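You operate a simulated robot arm through the tools that you are given. There is no shell and no other tool.

The job below is to be done with a simulated robot arm. You get a single attempt, and the scene is never put back.

Task
Put a bun on each small plate and cover the stand again.
Fine: lift the glass dome off first.

Only the result counts: the job must be done as asked and must still hold three seconds after the hand-in. Knocking over, shifting, dropping, spilling or breaking anything else fails it. Lids that push on must go on centred and level and be pressed home; caps that screw on are set level and turned clockwise until they are tight.

Robot
A 7-joint arm with a two-finger parallel gripper, fixed in place. Base frame: the origin is at the foot of the arm, x ahead of it, y to its left, z up; the work surface is at about z = 738. Units: mm, degrees, N and s.
Its first joint turns from -166.0 to 166.0 degrees. Payload 4.4 kg.
The tool frame sits at the grasp point between the pads (the TCP): z along the fingers, y along the line on which they close. The tips reach 23 mm beyond it. The gripper opens to 94 mm. The fingers are 38 mm wide and 10 mm thick; the gripper's body (54 by 96 mm) begins 39 mm behind the TCP.
Orientation is that of the tool frame in the base frame, as a unit quaternion [w, x, y, z]. With the fingers straight down and closing along the base's y, the tool's x points along the base's -x, its y along +y and its z along -z.

Tools
- The arm moves only by the tool play_rows. Its argument "plan" is a list of rows, each a list of 7 numbers: the shift along the tool's x, y, z in mm, then the turn, a rotation vector about the tool's x, y, z in degrees, then the gripper command, from -1 (shut) to 1 (fully open), values between in proportion. In form: [[x, y, z, wx, wy, wz, claw], ...]. A call has 1 to 20 rows; each row is the pose to reach, as a shift and turn from the pose commanded when the call began, along the tool's axes at that moment. Each row takes 0.2 s and may step no farther than 50 mm and 8.6 degrees from the row before; otherwise, or with a gripper value out of range, the whole call is refused. A pose out of reach is approached as far as the arm can. The call stops where the force on the tool passes 40 N (or 10 N more than at its start, if that is more) or the arm is blocked; 0.2 s more then pass. Each finger travels about 108 mm/s and halts on what it meets, pressing with about 37 N; the grip force reading is that of the motor and also rises with nothing between the fingers. The clock runs only during rows and for 0.2 s after the last one: add rows that repeat a pose to give the fingers time. The reply holds the time, the measured pose of the TCP, the force on the tool along the base axes, the opening and the grip force, in the units named above and with some noise, with the torque about the TCP (base axes, N m) and any sound that the robot's microphone picked up.
- Cameras (640 x 400 px; columns grow to the right, rows downward): "scene" is fixed at [214.8, 490.7, 1501.5]; the picture's right is [-0.70, -0.71, 0.00], its down [-0.48, 0.48, -0.73] and it looks along [0.52, -0.52, -0.68] (base axes); focal length 340 px, centre (320, 200). "wrist" rides on the gripper at [86, 16, -74] in the tool frame; the picture's right is [-0.18, 0.98, 0.00], its down [-0.58, -0.11, -0.81] and it looks along [-0.79, -0.15, 0.59] (tool axes); focal length 243 px, centre (320, 200). There is no depth. A picture from a camera that has moved, and an enlarged one, comes with that camera's place and axes in the base frame and with its lens. The place of the scene camera against the robot may be out by one fixed shift of up to 25 mm in any direction.
- get_image(camera): a new picture of that camera. The clock stands still meanwhile.
- zoom(camera, box): a new picture of the part [left, top, right, bottom] of that camera's present view, enlarged. The clock stands still meanwhile.
- job_done(): hands the job in; it is judged then, once.

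Places have to be worked out from the pictures, the camera data and where the tool is seen. Open the gripper and draw the arm clear of the work before you hand the job in, unless the task says otherwise.

The tools are called after ">>>" as name(argument=value, ...) on one line, values as JSON. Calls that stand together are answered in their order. play_rows: Moves the arm, as the interface text tells. Its arguments: {"type":"object","properties":{"plan":{"type":"array","items":{"type":"array","items":{"type":"number"}}}},"required":["plan"]} The other tools are called the same way: get_image (camera) takes a picture; zoom (camera, box) takes an enlarged picture of a part of a camera's view; job_done () hands the job in.

At the start:

```text
time: 0.0
position: [597.8, -207.6, 1086.7]
tool_rot: [0.0, 0.0, 1.0, -0.001]
force: [-0.2, -0.6, 0.2]
torque: [0.02, 0.0, -0.02]
grip_width: 94.1
finger_force: 0.2
```

scene: 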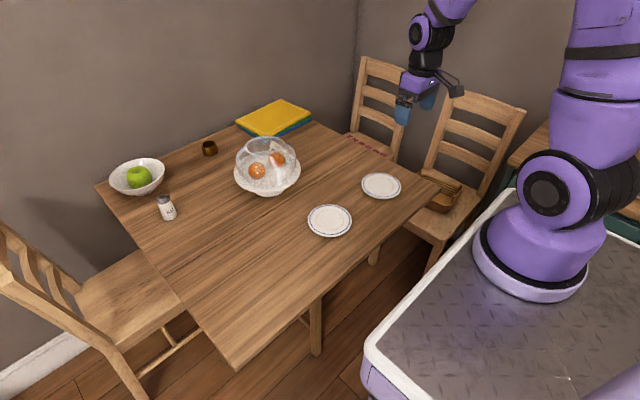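
wrist: 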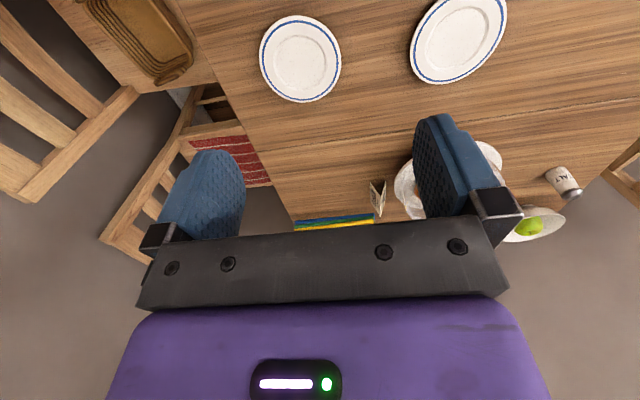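

The pictures show a cake stand with a glass dome over two buns, and two small plates nearer to the robot. I will zoom in on the stand and the plates to see the details.

>>> zoom(camera="scene", box=[210, 120, 330, 210])

>>> zoom(camera="scene", box=[290, 150, 430, 250])

>>> zoom(camera="wrist", box=[340, 100, 600, 260])

```text
4.44 times, centred on (270, 165) of scene
camera zoom: at [214.8, 490.7, 1501.5], right [-0.7, -0.71, 0.0], down [-0.48, 0.48, -0.73], along [0.52, -0.52, -0.68], focal length 1511 px, centre (542, 356)
```

zoom: 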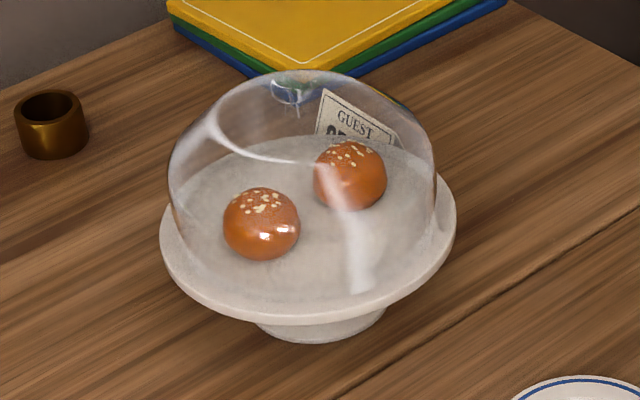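

```text
4.00 times, centred on (360, 200) of scene
camera zoom: at [214.8, 490.7, 1501.5], right [-0.7, -0.71, 0.0], down [-0.48, 0.48, -0.73], along [0.52, -0.52, -0.68], focal length 1360 px, centre (160, 200)
```

zoom: 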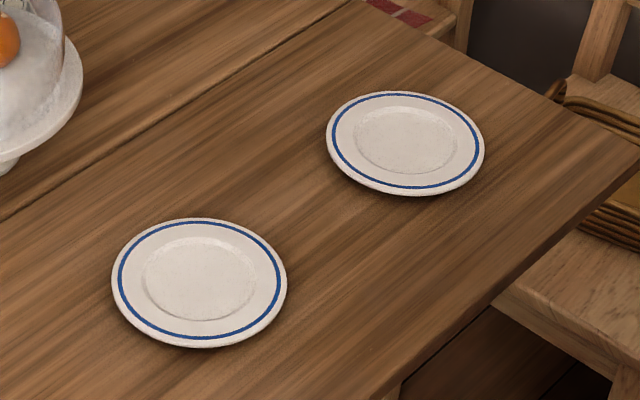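

```text
2.46 times, centred on (470, 180) of wrist
camera zoom: at [513.6, -191.2, 1161.1], right [0.18, 0.98, 0.0], down [0.58, -0.11, 0.81], along [0.79, -0.15, -0.59], focal length 597 px, centre (-49, 249)
```

zoom: 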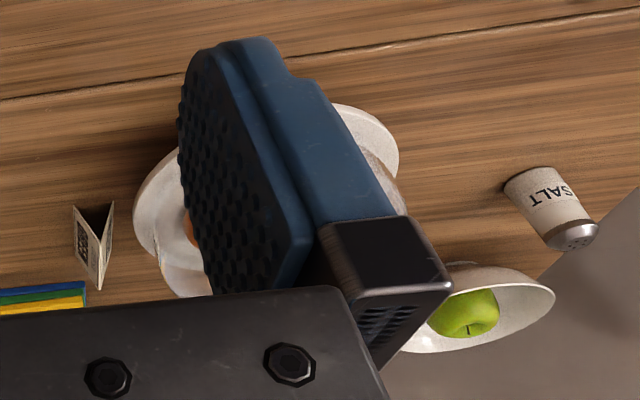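

I judge the stand to be near (955, -8) with its plate at z ≈ 816, a knob at z ≈ 935, and the small plates near (713, -50) and (702, -295). I will move the arm high towards the dome so the wrist camera can look at the knob, staying well above it.

>>> play_rows(plan=[[-20, 25, 5, 0, 0, 0, 1], [-46, 57, 10, 0, 0, 0, 1], [-72, 89, 16, 0, 0, 0, 1], [-98, 121, 22, 0, 0, 0, 1], [-124, 153, 28, 0, 0, 0, 1], [-146, 180, 33, 0, 0, 0, 1], [-162, 200, 37, 0, 0, 0, 1], [-162, 200, 37, 0, 0, 0, 1]])

>>> get_image(camera="wrist")

>>> get_image(camera="scene")

```text
time: 1.8
position: [761.2, -4.3, 1049.5]
tool_rot: [0.0, 0.0, 1.0, 0.0]
force: [-0.6, -0.2, -0.4]
torque: [0.02, 0.0, 0.01]
grip_width: 94.0
finger_force: 0.0
```

```text
taken
camera wrist: at [675.7, 11.5, 1123.9], right [0.18, 0.98, 0.0], down [0.58, -0.11, 0.81], along [0.79, -0.15, -0.59], focal length 243 px, centre (320, 200)
```

wrist: 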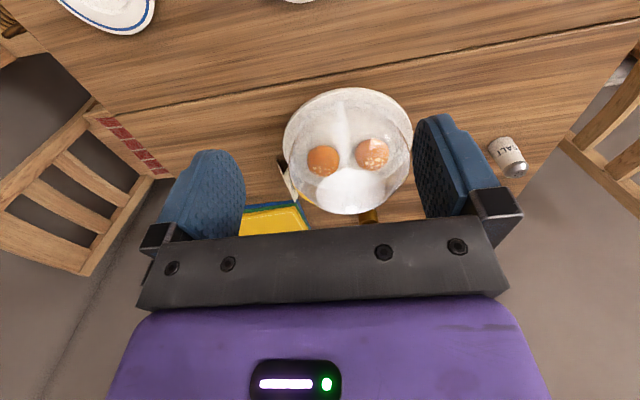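

```text
taken
```

scene: 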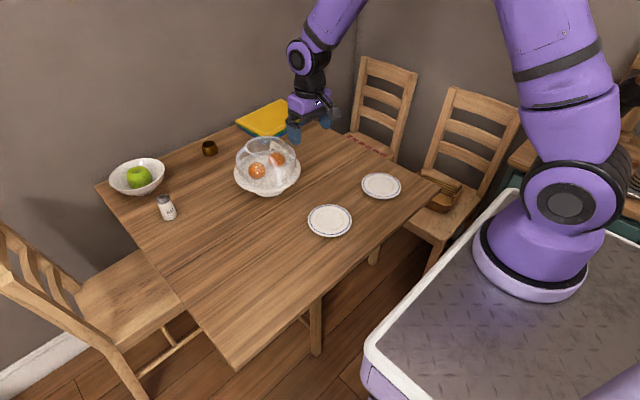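

>>> zoom(camera="wrist", box=[262, 75, 438, 235])

>>> zoom(camera="scene", box=[225, 125, 345, 205])

```text
2.50 times, centred on (350, 155) of wrist
camera zoom: at [675.7, 11.5, 1123.9], right [0.18, 0.98, 0.0], down [0.58, -0.11, 0.81], along [0.79, -0.15, -0.59], focal length 606 px, centre (245, 312)
```

zoom: 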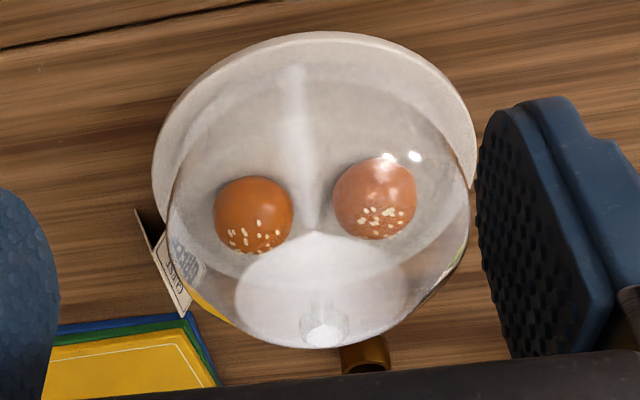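

```text
5.00 times, centred on (285, 165) of scene
camera zoom: at [214.8, 490.7, 1501.5], right [-0.7, -0.71, 0.0], down [-0.48, 0.48, -0.73], along [0.52, -0.52, -0.68], focal length 1700 px, centre (495, 375)
```

zoom: 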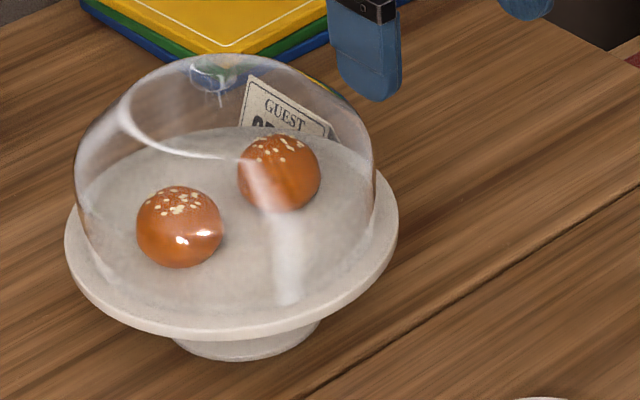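

The wrist view puts the stand centre near (954, 4) and the buns near (952, 43) and (952, -35), so the scene camera seems shifted by roughly 13 mm in y. I will tilt the tool and lower it in front of the stand for a side view of the dome and knob.

>>> play_rows(plan=[[8, 9, 18, 0, -5, 0, 1], [16, 18, 36, 0, -10, 0, 1], [24, 28, 54, 0, -15, 0, 1], [32, 38, 72, 0, -20, 0, 1], [40, 47, 90, 0, -25, 0, 1], [40, 47, 90, 0, -25, 0, 1], [40, 47, 90, 0, -25, 0, 1]])

>>> get_image(camera="wrist")

>>> zoom(camera="wrist", box=[232, 75, 428, 235])

```text
time: 3.4
position: [722.6, 41.4, 959.1]
tool_rot: [0.216, -0.001, 0.976, 0.0]
force: [-0.1, 0.1, 0.4]
torque: [0.02, -0.01, 0.01]
grip_width: 94.1
finger_force: 0.1
```

```text
taken
camera wrist: at [612.5, 56.6, 990.1], right [0.17, 0.98, 0.08], down [0.19, -0.11, 0.98], along [0.97, -0.15, -0.2], focal length 243 px, centre (320, 200)
```

wrist: 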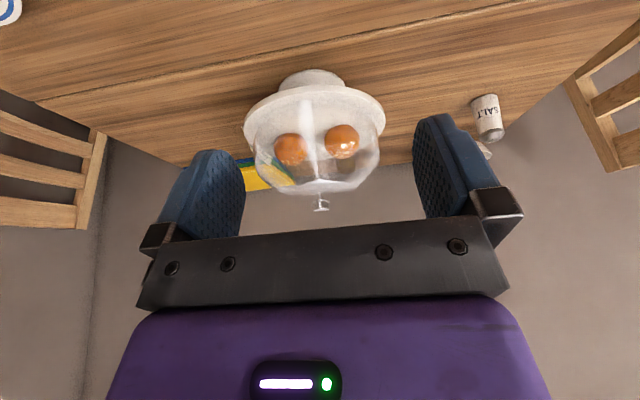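

```text
2.50 times, centred on (330, 155) of wrist
camera zoom: at [612.5, 56.6, 990.1], right [0.17, 0.98, 0.08], down [0.19, -0.11, 0.98], along [0.97, -0.15, -0.2], focal length 606 px, centre (295, 312)
```

zoom: 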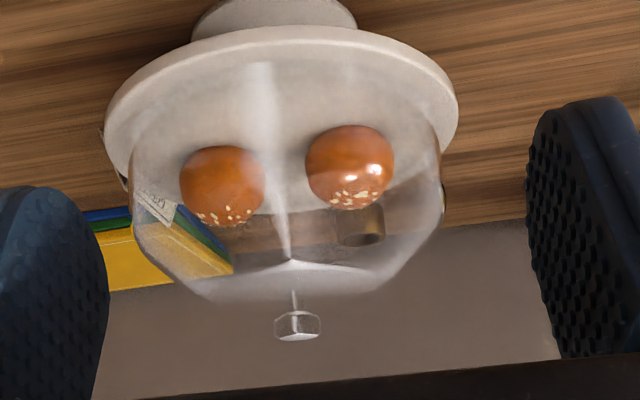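

The side view shows a knob on a thin stem: knob roughly 26 mm wide at z ≈ 916–931, dome crown at z ≈ 908, near (969, 3). I will raise and straighten the tool, then next go above the knob.

>>> play_rows(plan=[[-21.3, -4, -7.7, 0, 5, 0, 1], [-42.5, -8, -15.5, 0, 10, 0, 1], [-63.8, -12, -23.2, 0, 15, 0, 1], [-85, -16, -31, 0, 20, 0, 1], [-106.3, -20, -38.7, 0, 25, 0, 1], [-106.3, -20, -38.7, 0, 25, 0, 1], [-106.3, -20, -38.7, 0, 25, 0, 1]])

```text
time: 5.0
position: [802.0, 19.1, 1039.1]
tool_rot: [0.0, 0.0, 1.0, 0.0]
force: [0.0, 0.8, -0.1]
torque: [0.0, -0.01, -0.02]
grip_width: 94.0
finger_force: 0.0
```

The tool is upright again at (802, 19, 1039). I now move to about (967, 3, 1000), with the fingertips still some 45 mm above the knob, and look.

>>> play_rows(plan=[[-30, -3, 7, 0, 0, 0, 1], [-65, -6, 15, 0, 0, 0, 1], [-100, -10, 24, 0, 0, 0, 1], [-135, -13, 33, 0, 0, 0, 1], [-155, -15, 38, 0, 0, 0, 1], [-165, -16, 40, 0, 0, 0, 1], [-165, -16, 40, 0, 0, 0, 1]])

>>> get_image(camera="wrist")

>>> get_image(camera="scene")

```text
time: 6.6
position: [966.5, 4.9, 999.6]
tool_rot: [0.0, 0.001, 1.0, 0.0]
force: [0.2, -0.4, 0.6]
torque: [-0.02, -0.01, 0.03]
grip_width: 93.7
finger_force: 0.0
```

```text
taken
camera wrist: at [881.0, 21.0, 1074.5], right [0.18, 0.98, 0.0], down [0.58, -0.11, 0.81], along [0.79, -0.15, -0.59], focal length 243 px, centre (320, 200)
```

wrist: 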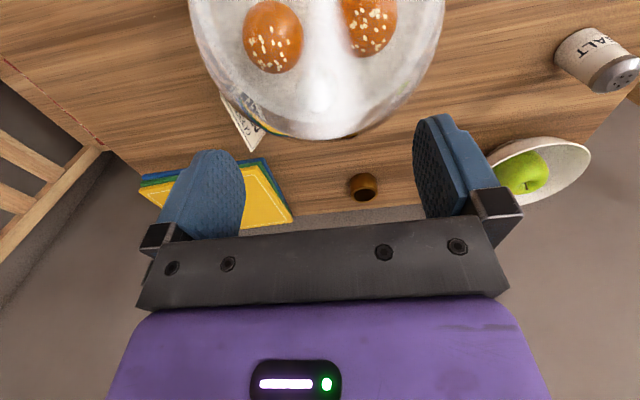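

```text
taken
```

scene: 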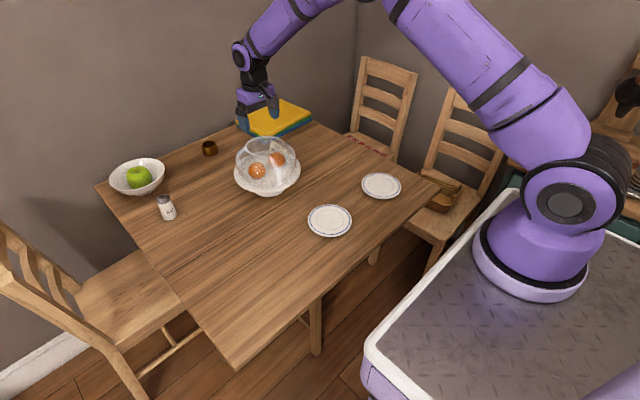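

I will zoom in on the spot between the fingers where the knob should show (around column 318, row 98).

>>> zoom(camera="wrist", box=[240, 40, 400, 140])

>>> zoom(camera="scene", box=[220, 70, 340, 205])

```text
4.00 times, centred on (320, 90) of wrist
camera zoom: at [881.0, 21.0, 1074.5], right [0.18, 0.98, 0.0], down [0.58, -0.11, 0.81], along [0.79, -0.15, -0.59], focal length 970 px, centre (320, 640)
```

zoom: 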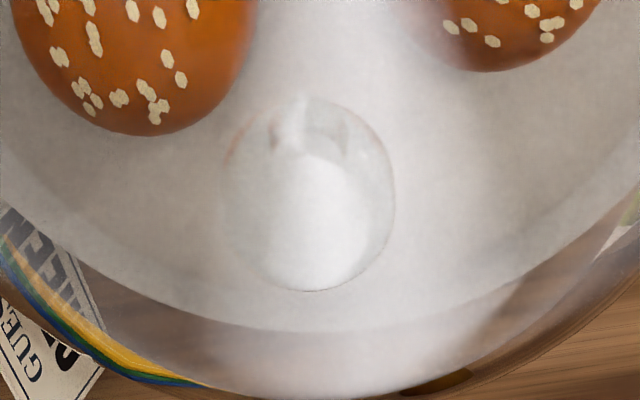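

```text
2.96 times, centred on (280, 138) of scene
camera zoom: at [214.8, 490.7, 1501.5], right [-0.7, -0.71, 0.0], down [-0.48, 0.48, -0.73], along [0.52, -0.52, -0.68], focal length 1007 px, centre (438, 385)
```

zoom: 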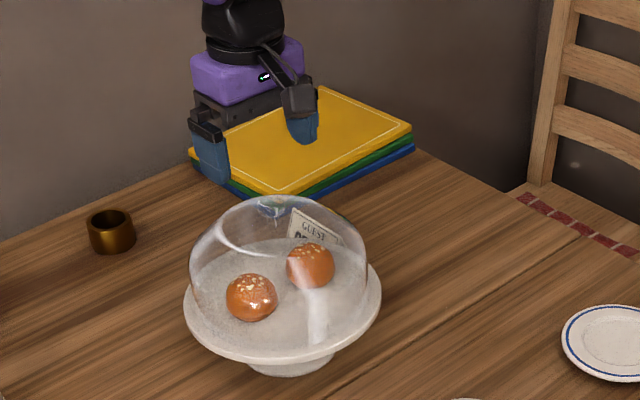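

The knob shows clearly: I place its centre at about (963, 3.7, 925), about 27 mm wide. I will lower to just above it (tips ~8 mm above the knob top) and check the alignment once more.

>>> play_rows(plan=[[1, -0.5, 10, 0, 0, 0, 1], [2, -1, 22, 0, 0, 0, 1], [3, -1.3, 32, 0, 0, 0, 1], [3, -1.3, 37, 0, 0, 0, 1], [3, -1.3, 37, 0, 0, 0, 1], [3, -1.3, 37, 0, 0, 0, 1]])

>>> zoom(camera="wrist", box=[220, 80, 420, 230])

>>> zoom(camera="scene", box=[220, 90, 320, 205])

```text
time: 8.0
position: [964.0, 1.9, 963.3]
tool_rot: [0.0, 0.0, 1.0, 0.0]
force: [0.1, -0.2, -0.4]
torque: [-0.01, 0.01, -0.02]
grip_width: 94.0
finger_force: 0.1
```

```text
2.67 times, centred on (320, 155) of wrist
camera zoom: at [877.5, 18.7, 1037.2], right [0.18, 0.98, 0.0], down [0.58, -0.11, 0.81], along [0.79, -0.15, -0.59], focal length 647 px, centre (320, 320)
```

zoom: 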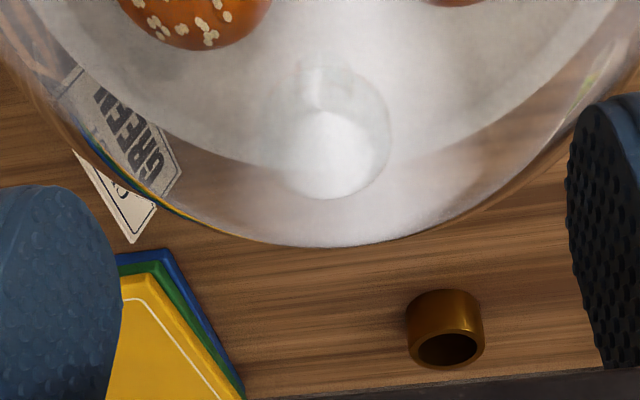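

```text
3.48 times, centred on (270, 148) of scene
camera zoom: at [214.8, 490.7, 1501.5], right [-0.7, -0.71, 0.0], down [-0.48, 0.48, -0.73], along [0.52, -0.52, -0.68], focal length 1183 px, centre (494, 383)
```

zoom: 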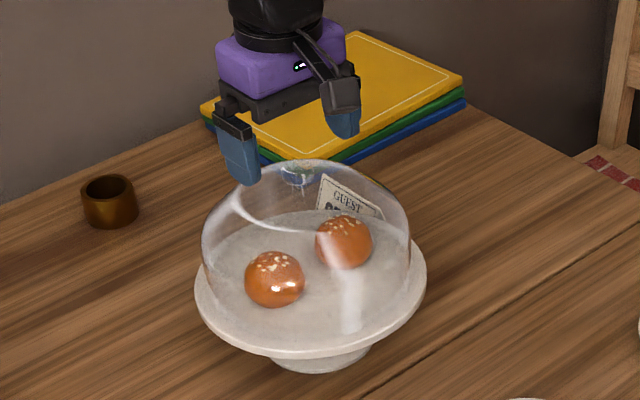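

The knob lies between the fingers, maybe 2 mm off the middle in y. I will zoom in further to judge its edges more exactly before descending.

>>> zoom(camera="wrist", box=[290, 95, 360, 165])

>>> zoom(camera="wrist", box=[140, 60, 500, 250])

```text
5.71 times, centred on (325, 130) of wrist
camera zoom: at [877.5, 18.7, 1037.2], right [0.18, 0.98, 0.0], down [0.58, -0.11, 0.81], along [0.79, -0.15, -0.59], focal length 1386 px, centre (291, 600)
```

zoom: 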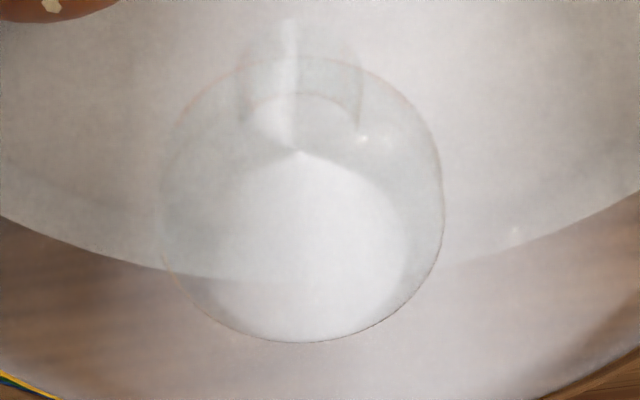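

```text
1.78 times, centred on (320, 155) of wrist
camera zoom: at [877.5, 18.7, 1037.2], right [0.18, 0.98, 0.0], down [0.58, -0.11, 0.81], along [0.79, -0.15, -0.59], focal length 431 px, centre (320, 280)
```

zoom: 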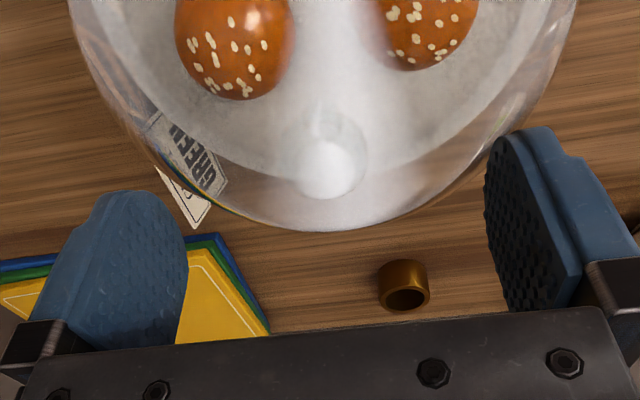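

The enlarged view puts the knob centre at about (963, 3.8), 1 mm to +y of the tool axis. I descend 27 mm with the fingers open, straddling the knob with the tips a few mm above the crown.

>>> play_rows(plan=[[0.5, 1, 6, 0, 0, 0, 1], [0.5, 1, 12, 0, 0, 0, 1], [0.5, 1, 18, 0, 0, 0, 1], [0.5, 1, 23, 0, 0, 0, 1], [0.5, 1, 26, 0, 0, 0, 1], [0.5, 1, 26, 0, 0, 0, 1], [0.5, 1, 26, 0, 0, 0, 1]])

>>> get_image(camera="wrist")

>>> zoom(camera="wrist", box=[230, 100, 410, 220])

>>> zoom(camera="scene", box=[220, 90, 320, 205])

```text
time: 9.6
position: [964.0, 4.1, 936.5]
tool_rot: [0.0, 0.0, 1.0, 0.001]
force: [-1.0, 0.8, -0.3]
torque: [0.0, 0.04, -0.04]
grip_width: 94.2
finger_force: 0.1
```

```text
taken
camera wrist: at [877.5, 19.5, 1011.0], right [0.18, 0.98, 0.0], down [0.58, -0.11, 0.81], along [0.79, -0.15, -0.59], focal length 243 px, centre (320, 200)
```

wrist: 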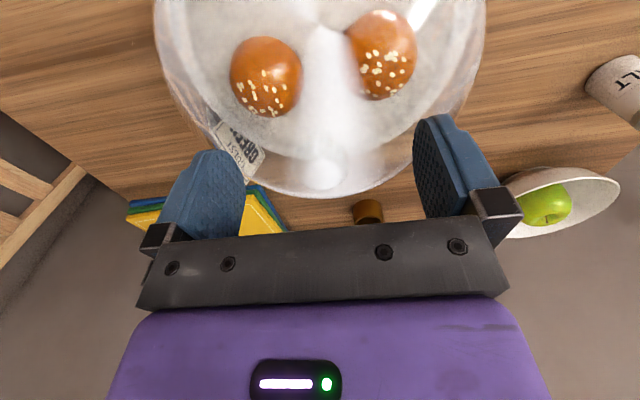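

```text
3.33 times, centred on (320, 160) of wrist
camera zoom: at [877.5, 19.5, 1011.0], right [0.18, 0.98, 0.0], down [0.58, -0.11, 0.81], along [0.79, -0.15, -0.59], focal length 809 px, centre (320, 333)
```

zoom: 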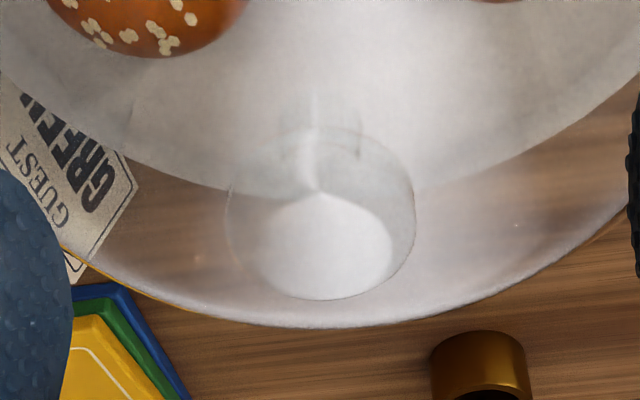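

```text
3.48 times, centred on (270, 148) of scene
camera zoom: at [214.8, 490.7, 1501.5], right [-0.7, -0.71, 0.0], down [-0.48, 0.48, -0.73], along [0.52, -0.52, -0.68], focal length 1183 px, centre (494, 383)
```

zoom: 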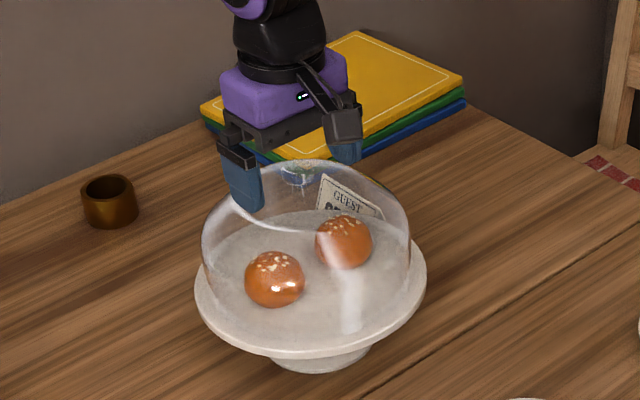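

The knob is now centred between the fingers at (963.4, 3.5), about 12 mm below the TCP. I close gently in two stages onto the ~28 mm knob.

>>> play_rows(plan=[[0, 0, 0, 0, 0, 0, 0.4], [0, 0, 0, 0, 0, 0, 0], [0, 0, 0, 0, 0, 0, -0.25], [0, 0, 0, 0, 0, 0, -0.25]])

>>> zoom(camera="wrist", box=[230, 100, 410, 220])

>>> zoom(camera="scene", box=[220, 90, 320, 205])

```text
time: 10.6
position: [963.9, 4.4, 935.8]
tool_rot: [0.0, 0.0, 1.0, 0.0]
force: [-0.8, 0.0, 1.1]
torque: [-0.02, 0.01, 0.02]
grip_width: 35.2
finger_force: 0.0
```

```text
3.33 times, centred on (320, 160) of wrist
camera zoom: at [877.4, 19.5, 1010.9], right [0.18, 0.98, 0.0], down [0.58, -0.11, 0.81], along [0.79, -0.15, -0.59], focal length 809 px, centre (320, 333)
```

zoom: 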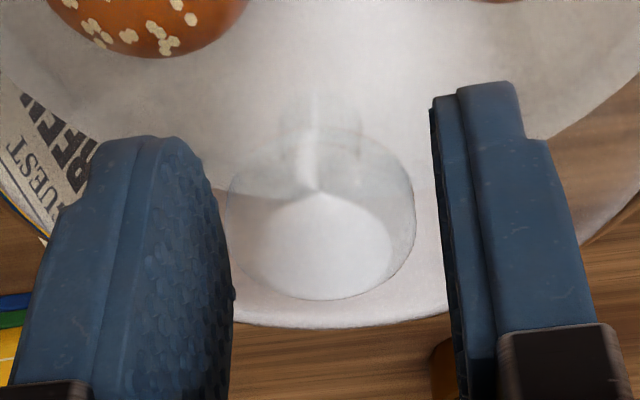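

```text
3.48 times, centred on (270, 148) of scene
camera zoom: at [214.8, 490.7, 1501.5], right [-0.7, -0.71, 0.0], down [-0.48, 0.48, -0.73], along [0.52, -0.52, -0.68], focal length 1183 px, centre (494, 383)
```

zoom: 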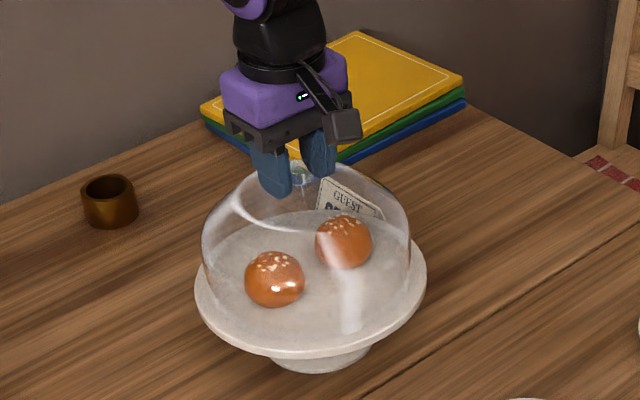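

The knob sits between the pads with a few mm of slack on either side. I now close fully onto it and hold.

>>> play_rows(plan=[[0, 0, 0, 0, 0, 0, -0.35], [0, 0, 0, 0, 0, 0, -0.45], [0, 0, 0, 0, 0, 0, -0.6], [0, 0, 0, 0, 0, 0, -1], [0, 0, 0, 0, 0, 0, -1], [0, 0, 0, 0, 0, 0, -1]])

>>> zoom(camera="wrist", box=[230, 100, 410, 220])

```text
time: 12.0
position: [963.9, 3.3, 935.6]
tool_rot: [0.0, 0.0, 1.0, 0.0]
force: [0.1, 0.8, 0.7]
torque: [0.01, 0.0, -0.01]
grip_width: 27.0
finger_force: 37.5
```

```text
3.33 times, centred on (320, 160) of wrist
camera zoom: at [877.5, 19.5, 1011.0], right [0.18, 0.98, 0.0], down [0.58, -0.11, 0.81], along [0.79, -0.15, -0.59], focal length 809 px, centre (320, 333)
```

zoom: 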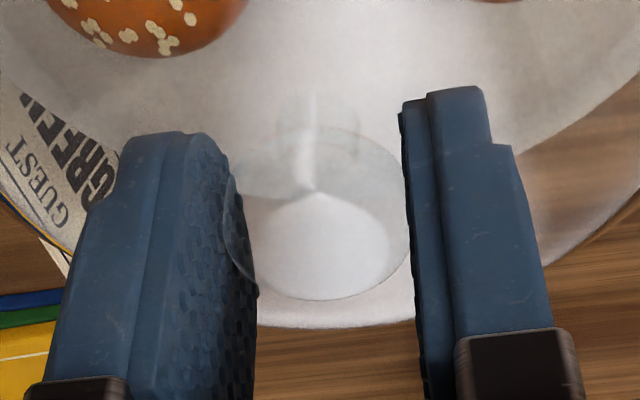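

The grip reads 27.0 mm and 37.5 N, so the knob is held. I lift slowly, straight up, first 12 mm, and check the force.

>>> play_rows(plan=[[0, 0, -2, 0, 0, 0, -1], [0, 0, -4, 0, 0, 0, -1], [0, 0, -7, 0, 0, 0, -1], [0, 0, -10, 0, 0, 0, -1], [0, 0, -12, 0, 0, 0, -1], [0, 0, -12, 0, 0, 0, -1]])

>>> zoom(camera="scene", box=[220, 90, 320, 205])

>>> get_image(camera="wrist")

```text
time: 13.4
position: [964.0, 3.4, 949.0]
tool_rot: [0.0, -0.001, 1.0, 0.001]
force: [-0.1, -0.2, -4.6]
torque: [-0.01, 0.0, -0.01]
grip_width: 26.9
finger_force: 37.3
```

```text
3.48 times, centred on (270, 148) of scene
camera zoom: at [214.8, 490.7, 1501.5], right [-0.7, -0.71, 0.0], down [-0.48, 0.48, -0.73], along [0.52, -0.52, -0.68], focal length 1183 px, centre (494, 383)
```

zoom: 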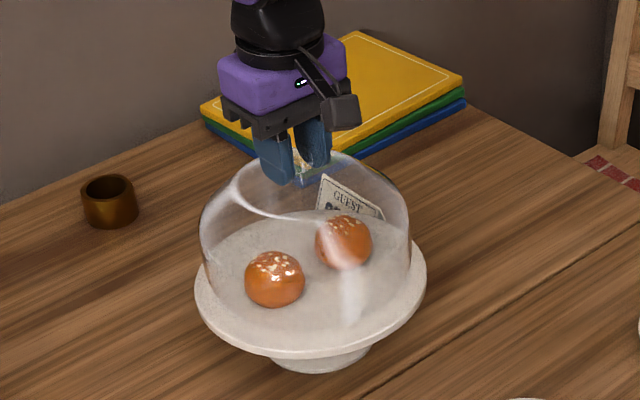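

```text
taken
camera wrist: at [877.4, 19.3, 1022.9], right [0.18, 0.98, 0.0], down [0.58, -0.11, 0.81], along [0.79, -0.15, -0.59], focal length 243 px, centre (320, 200)
```

wrist: 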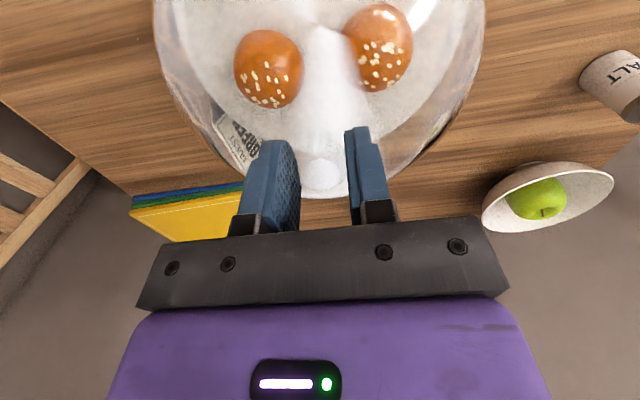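

The dome is off the stand and weighs about 4.6 N, with the grip steady. I keep lifting straight up to clear the buns.

>>> play_rows(plan=[[0, 0, -6, 0, 0, 0, -1], [0, 0, -16, 0, 0, 0, -1], [0, 0, -28, 0, 0, 0, -1], [0, 0, -40, 0, 0, 0, -1], [0, 0, -52, 0, 0, 0, -1], [0, 0, -64, 0, 0, 0, -1], [0, 0, -74, 0, 0, 0, -1], [0, 0, -80, 0, 0, 0, -1], [0, 0, -80, 0, 0, 0, -1]])

>>> get_image(camera="scene")

>>> zoom(camera="scene", box=[210, 70, 340, 210])

>>> get_image(camera="wrist")

```text
time: 15.4
position: [962.7, 3.5, 1027.8]
tool_rot: [0.0, 0.0, 1.0, -0.001]
force: [0.5, 0.0, -4.6]
torque: [-0.02, 0.0, -0.02]
grip_width: 27.1
finger_force: 36.7
```

```text
taken
```

scene: 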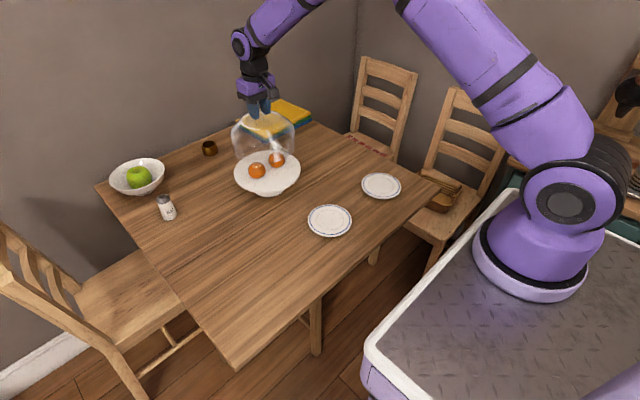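

```text
2.86 times, centred on (275, 140) of scene
camera zoom: at [214.8, 490.7, 1501.5], right [-0.7, -0.71, 0.0], down [-0.48, 0.48, -0.73], along [0.52, -0.52, -0.68], focal length 972 px, centre (449, 371)
```

zoom: 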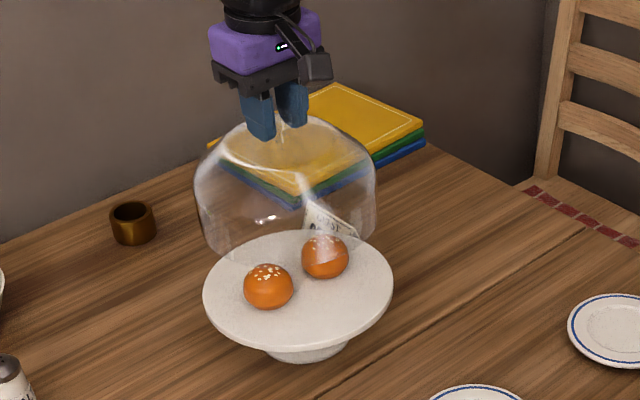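

```text
taken
camera wrist: at [876.5, 19.5, 1102.2], right [0.18, 0.98, 0.0], down [0.58, -0.11, 0.81], along [0.79, -0.15, -0.59], focal length 243 px, centre (320, 200)
```

wrist: 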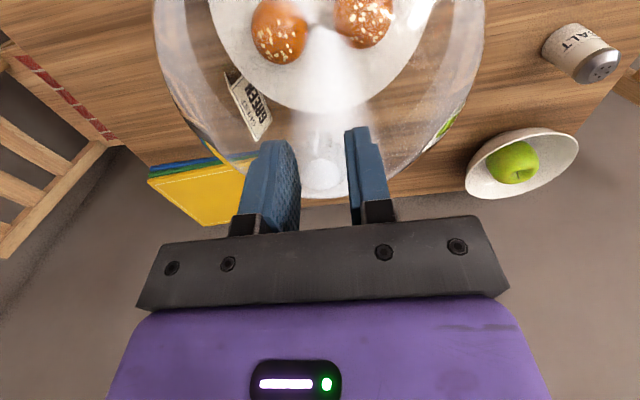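

The dome is clear of the buns and held level. I carry it sideways to free table space at about (740, 220), keeping height.

>>> play_rows(plan=[[5, 5, 0, 0, 0, 0, -1], [14, 13.6, 0, 0, 0, 0, -1], [28, 27, 0, 0, 0, 0, -1], [44, 42.7, 0, 0, 0, 0, -1], [61, 59, 0, 0, 0, 0, -1], [78, 76, 0, 0, 0, 0, -1], [95, 92, 0, 0, 0, 0, -1], [112, 109, 0, 0, 0, 0, -1], [129, 125, 0, 0, 0, 0, -1], [146, 142, 0, 0, 0, 0, -1], [163, 158, 0, 0, 0, 0, -1], [180, 175, 0, 0, 0, 0, -1], [196, 190, 0, 0, 0, 0, -1], [210, 204, 0, 0, 0, 0, -1], [219, 212.6, 0, 0, 0, 0, -1], [223, 216.5, 0, 0, 0, 0, -1], [223, 216.5, 0, 0, 0, 0, -1]])

>>> get_image(camera="scene")

>>> get_image(camera="wrist")

```text
time: 19.0
position: [740.8, 220.3, 1028.1]
tool_rot: [0.0, 0.001, 1.0, -0.001]
force: [0.2, -0.2, -3.6]
torque: [0.01, -0.02, -0.02]
grip_width: 27.0
finger_force: 36.8
```

```text
taken
```

scene: 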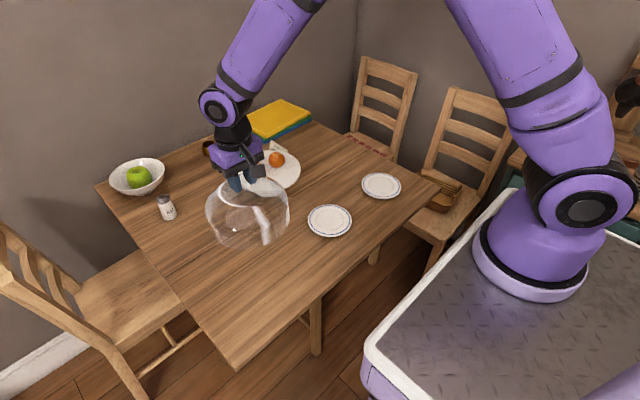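

```text
taken
camera wrist: at [654.1, 236.0, 1103.9], right [0.18, 0.98, 0.0], down [0.58, -0.11, 0.81], along [0.79, -0.15, -0.59], focal length 243 px, centre (320, 200)
```

wrist: 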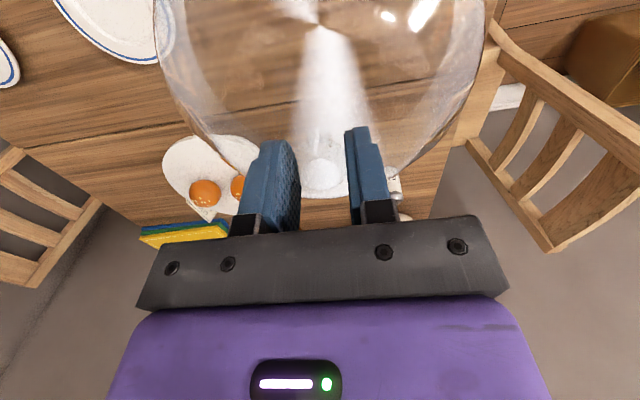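

The dome hangs over bare table at (740, 220). I lower it straight down most of the way, stopping about 25 mm above the expected table contact, then look.

>>> play_rows(plan=[[0, 0, 6, 0, 0, 0, -1], [0, 0, 18, 0, 0, 0, -1], [0, 0, 34, 0, 0, 0, -1], [0, 0, 50, 0, 0, 0, -1], [0, 0, 66, 0, 0, 0, -1], [0, 0, 82, 0, 0, 0, -1], [0, 0, 98, 0, 0, 0, -1], [0, 0, 114, 0, 0, 0, -1], [0, 0, 128, 0, 0, 0, -1], [0, 0, 138, 0, 0, 0, -1], [0, 0, 143, 0, 0, 0, -1], [0, 0, 143, 0, 0, 0, -1]])

>>> get_image(camera="scene")

>>> zoom(camera="scene", box=[190, 150, 340, 290])

>>> get_image(camera="wrist")

```text
time: 21.6
position: [740.9, 219.6, 885.7]
tool_rot: [0.0, 0.0, 1.0, 0.0]
force: [-0.4, -0.2, -4.6]
torque: [0.01, -0.02, 0.02]
grip_width: 27.1
finger_force: 36.9
```

```text
taken
```

scene: 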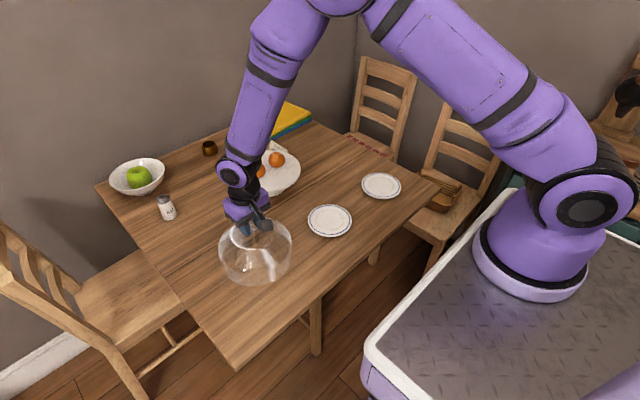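

```text
2.86 times, centred on (265, 220) of scene
camera zoom: at [214.8, 490.7, 1501.5], right [-0.7, -0.71, 0.0], down [-0.48, 0.48, -0.73], along [0.52, -0.52, -0.68], focal length 972 px, centre (477, 143)
```

zoom: 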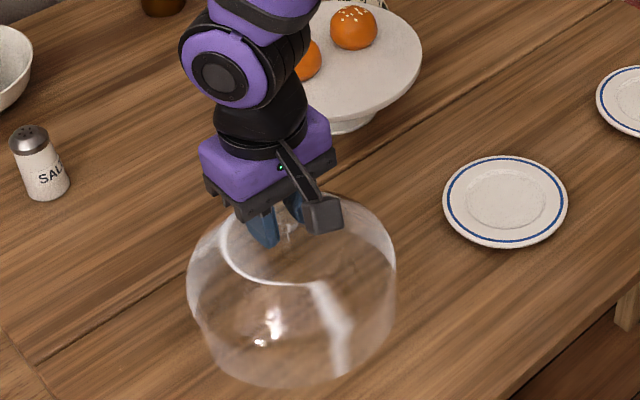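

```text
taken
camera wrist: at [654.7, 236.3, 960.4], right [0.18, 0.98, 0.0], down [0.58, -0.11, 0.81], along [0.79, -0.15, -0.59], focal length 243 px, centre (320, 200)
```

wrist: 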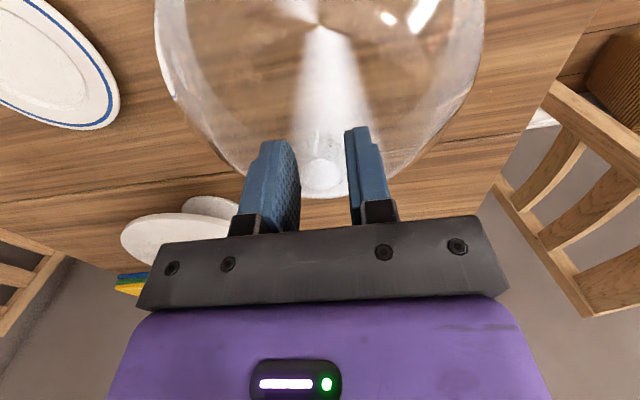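

The spot below the dome is clear, with plate 1 well to the side. I lower slowly in small steps and watch the vertical force for contact.

>>> play_rows(plan=[[0, 0, 3, 0, 0, 0, -1], [0, 0, 6, 0, 0, 0, -1], [0, 0, 9, 0, 0, 0, -1], [0, 0, 12, 0, 0, 0, -1], [0, 0, 14, 0, 0, 0, -1], [0, 0, 15, 0, 0, 0, -1]])

>>> zoom(camera="scene", box=[190, 200, 320, 300])

```text
time: 23.0
position: [740.8, 219.1, 870.4]
tool_rot: [0.001, 0.001, 1.0, 0.0]
force: [0.0, -0.5, -3.6]
torque: [0.01, -0.04, 0.03]
grip_width: 27.1
finger_force: 36.8
```

```text
4.00 times, centred on (255, 250) of scene
camera zoom: at [214.8, 490.7, 1501.5], right [-0.7, -0.71, 0.0], down [-0.48, 0.48, -0.73], along [0.52, -0.52, -0.68], focal length 1360 px, centre (580, 0)
```

zoom: 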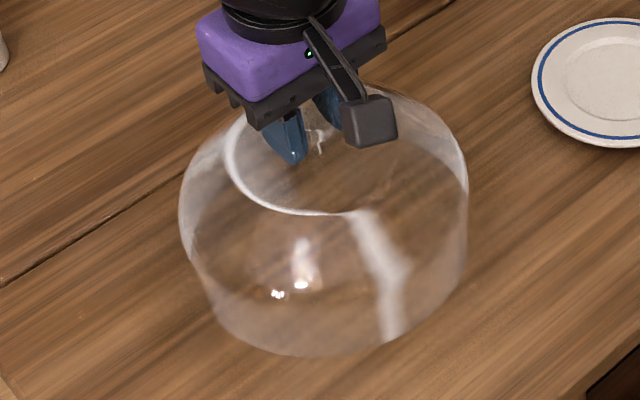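

No contact yet at z = 870. I continue down in 1 mm rows.

>>> play_rows(plan=[[0, 0, 1, 0, 0, 0, -1], [0, 0, 2, 0, 0, 0, -1], [0, 0, 3, 0, 0, 0, -1], [0, 0, 4, 0, 0, 0, -1], [0, 0, 5, 0, 0, 0, -1], [0, 0, 6, 0, 0, 0, -1]])

```text
time: 24.4
position: [740.4, 219.1, 864.4]
tool_rot: [0.0, 0.0, 1.0, 0.0]
force: [-0.4, -0.2, -3.7]
torque: [0.0, -0.01, 0.01]
grip_width: 27.3
finger_force: 36.9
```

Still hanging free (about -4 N). I go another few mm in 0.7 mm rows.

>>> play_rows(plan=[[0, 0, 0.7, 0, 0, 0, -1], [0, 0, 1.4, 0, 0, 0, -1], [0, 0, 2.1, 0, 0, 0, -1], [0, 0, 2.8, 0, 0, 0, -1], [0, 0, 3.5, 0, 0, 0, -1]])

```text
time: 25.6
position: [739.6, 220.6, 861.4]
tool_rot: [-0.001, 0.0, 1.0, 0.0]
force: [-5.7, -0.8, 14.5]
torque: [0.04, -0.3, -0.06]
grip_width: 26.9
finger_force: 37.0
```

Contact: +14.5 N at z ≈ 861, so the rim rests on the table (and the stand top is at about z = 813). I back off about 1 mm to take off the press, then read again.

>>> play_rows(plan=[[0, 0, -0.5, 0, 0, 0, -1], [0, 0, -1, 0, 0, 0, -1], [0, 0, -1, 0, 0, 0, -1]])

>>> zoom(camera="scene", box=[190, 200, 320, 300])

>>> get_image(camera="wrist")

```text
time: 26.4
position: [740.2, 220.5, 861.9]
tool_rot: [0.0, 0.0, 1.0, 0.0]
force: [-2.9, 0.3, 3.1]
torque: [0.03, -0.33, 0.04]
grip_width: 26.9
finger_force: 37.0
```

```text
4.00 times, centred on (255, 250) of scene
camera zoom: at [214.8, 490.7, 1501.5], right [-0.7, -0.71, 0.0], down [-0.48, 0.48, -0.73], along [0.52, -0.52, -0.68], focal length 1360 px, centre (580, 0)
```

zoom: 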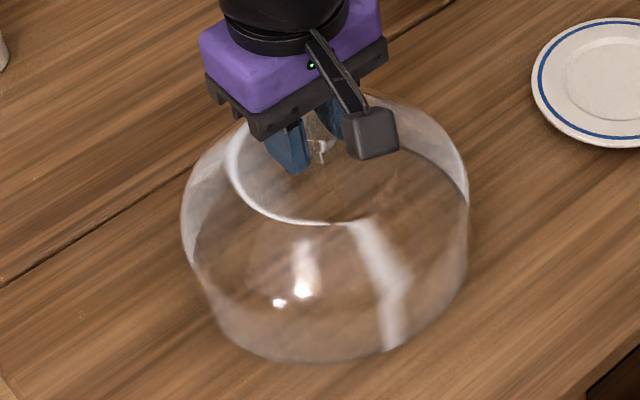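

```text
taken
camera wrist: at [654.0, 236.1, 936.0], right [0.18, 0.98, 0.0], down [0.58, -0.11, 0.81], along [0.79, -0.15, -0.59], focal length 243 px, centre (320, 200)
```

wrist: 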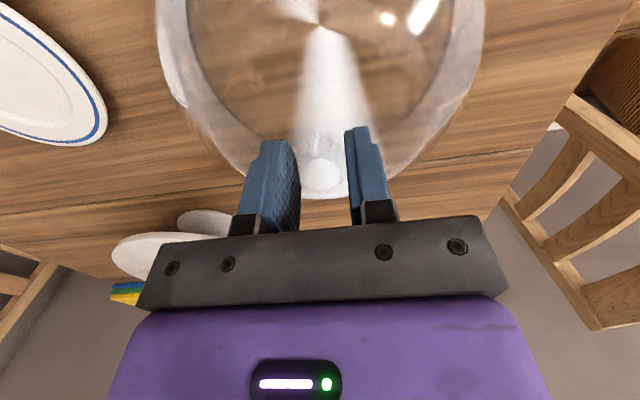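

The force has dropped to about 3 N with the dome seated. I open the fingers gradually.

>>> play_rows(plan=[[0, 0, 0, 0, 0, 0, -0.45], [0, 0, 0, 0, 0, 0, -0.38], [0, 0, 0, 0, 0, 0, -0.3], [0, 0, 0, 0, 0, 0, 0], [0, 0, 0, 0, 0, 0, 0.6], [0, 0, 0, 0, 0, 0, 1], [0, 0, 0, 0, 0, 0, 1]])

>>> zoom(camera="wrist", box=[230, 100, 410, 220])

>>> zoom(camera="scene", box=[190, 200, 320, 300])

```text
time: 28.0
position: [740.7, 219.3, 861.5]
tool_rot: [0.001, -0.001, 1.0, 0.0]
force: [-1.1, 0.4, -0.5]
torque: [-0.01, -0.03, 0.0]
grip_width: 94.1
finger_force: 0.0
```

```text
3.33 times, centred on (320, 160) of wrist
camera zoom: at [654.2, 236.2, 936.1], right [0.18, 0.98, 0.0], down [0.58, -0.11, 0.81], along [0.79, -0.15, -0.59], focal length 809 px, centre (320, 333)
```

zoom: 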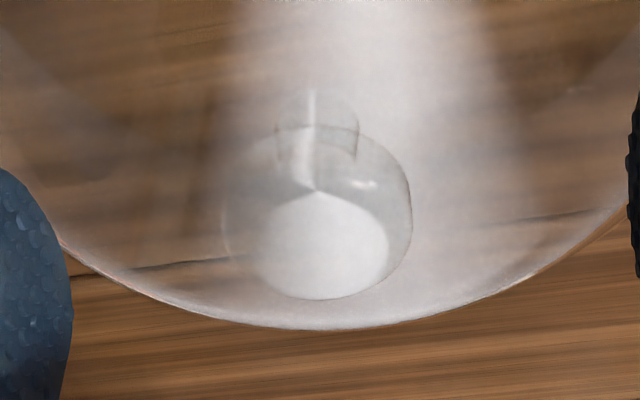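

```text
4.00 times, centred on (255, 250) of scene
camera zoom: at [214.8, 490.7, 1501.5], right [-0.7, -0.71, 0.0], down [-0.48, 0.48, -0.73], along [0.52, -0.52, -0.68], focal length 1360 px, centre (580, 0)
```

zoom: 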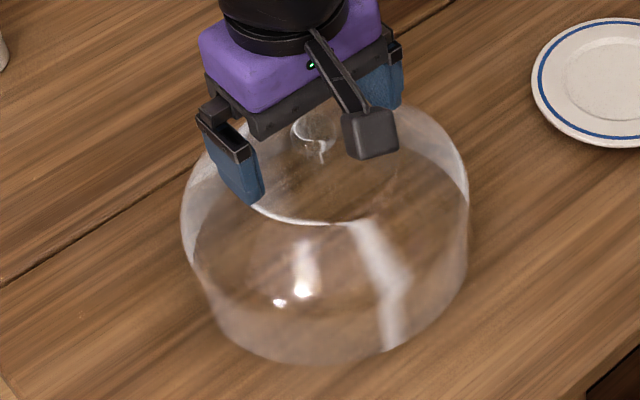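

The dome stands level on the table by itself. I raise the open gripper straight up off the knob.

>>> play_rows(plan=[[0, 0, -5, 0, 0, 0, 1], [0, 0, -15, 0, 0, 0, 1], [0, 0, -30, 0, 0, 0, 1], [0, 0, -55, 0, 0, 0, 1], [0, 0, -80, 0, 0, 0, 1], [0, 0, -105, 0, 0, 0, 1], [0, 0, -130, 0, 0, 0, 1], [0, 0, -150, 0, 0, 0, 1], [0, 0, -150, 0, 0, 0, 1]])

>>> get_image(camera="wrist")

>>> get_image(camera="scene")

```text
time: 30.0
position: [740.2, 221.5, 1011.6]
tool_rot: [0.0, 0.0, 1.0, 0.0]
force: [0.5, -0.8, 0.0]
torque: [-0.02, 0.0, 0.02]
grip_width: 93.9
finger_force: 0.1
```

```text
taken
camera wrist: at [653.9, 237.3, 1086.2], right [0.18, 0.98, 0.0], down [0.58, -0.11, 0.81], along [0.79, -0.15, -0.59], focal length 243 px, centre (320, 200)
```

wrist: 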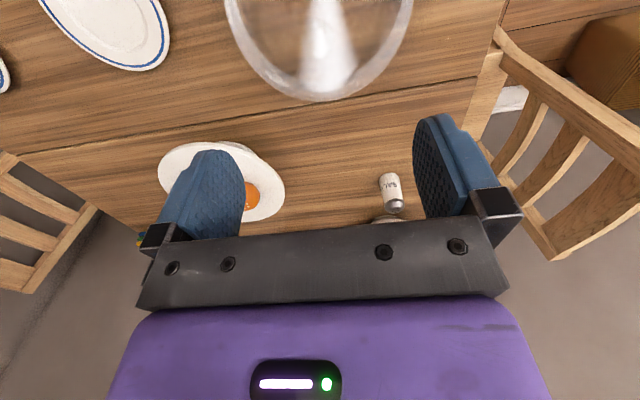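

```text
taken
```

scene: 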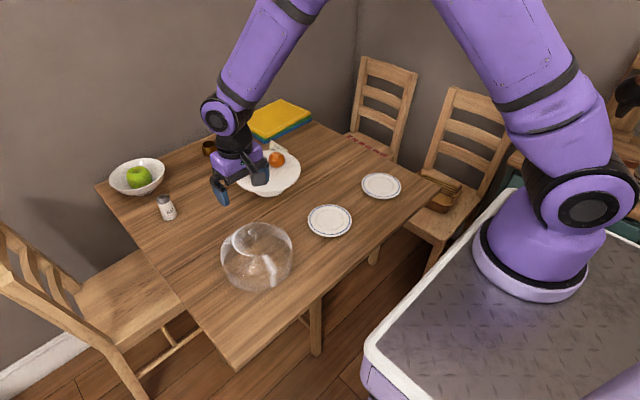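

The dome is left standing cleanly. I now move over in front of the stand at about (860, 20, 962) to look at the uncovered buns closely.

>>> play_rows(plan=[[-8, -14, 3, 0, 0, 0, 1], [-25, -42, 10, 0, 0, 0, 1], [-43, -72, 18, 0, 0, 0, 1], [-61, -102, 25, 0, 0, 0, 1], [-79, -132, 33, 0, 0, 0, 1], [-97, -162, 40, 0, 0, 0, 1], [-112, -187, 47, 0, 0, 0, 1], [-120, -200, 50, 0, 0, 0, 1], [-120, -200, 50, 0, 0, 0, 1]])

>>> get_image(camera="wrist")

>>> zoom(camera="wrist", box=[220, 70, 440, 230])

>>> zoom(camera="scene", box=[210, 120, 330, 210])

```text
time: 32.0
position: [860.3, 19.0, 961.1]
tool_rot: [-0.001, 0.0, 1.0, 0.001]
force: [-0.3, 0.1, 0.2]
torque: [0.02, -0.01, 0.02]
grip_width: 93.9
finger_force: 0.0
```

```text
taken
camera wrist: at [774.8, 34.7, 1035.8], right [0.18, 0.98, 0.0], down [0.58, -0.11, 0.81], along [0.79, -0.15, -0.59], focal length 243 px, centre (320, 200)
```

wrist: 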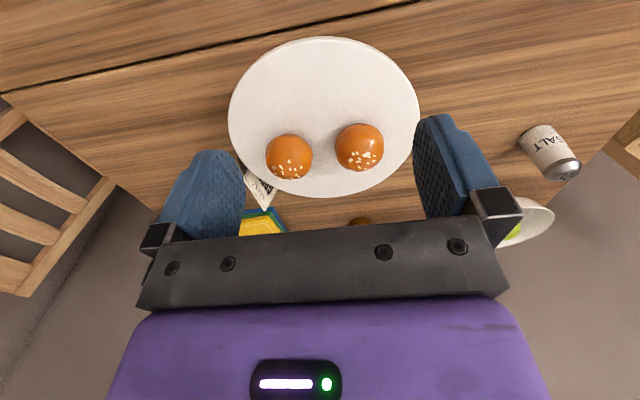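

```text
2.50 times, centred on (330, 150) of wrist
camera zoom: at [774.8, 34.7, 1035.8], right [0.18, 0.98, 0.0], down [0.58, -0.11, 0.81], along [0.79, -0.15, -0.59], focal length 606 px, centre (295, 325)
```

zoom: 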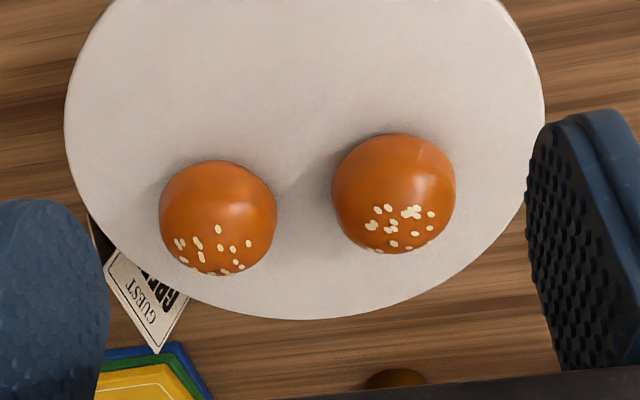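

```text
4.44 times, centred on (270, 165) of scene
camera zoom: at [214.8, 490.7, 1501.5], right [-0.7, -0.71, 0.0], down [-0.48, 0.48, -0.73], along [0.52, -0.52, -0.68], focal length 1511 px, centre (542, 356)
```

zoom: 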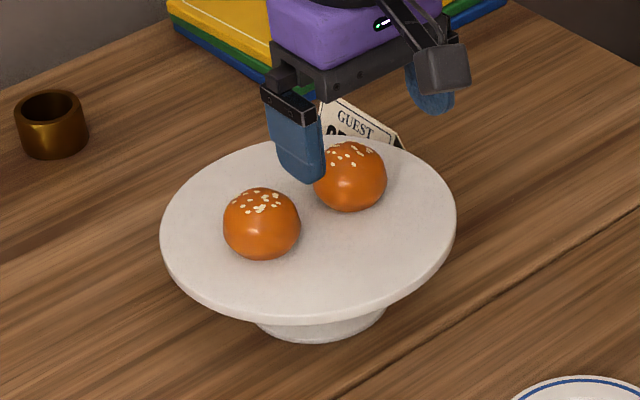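

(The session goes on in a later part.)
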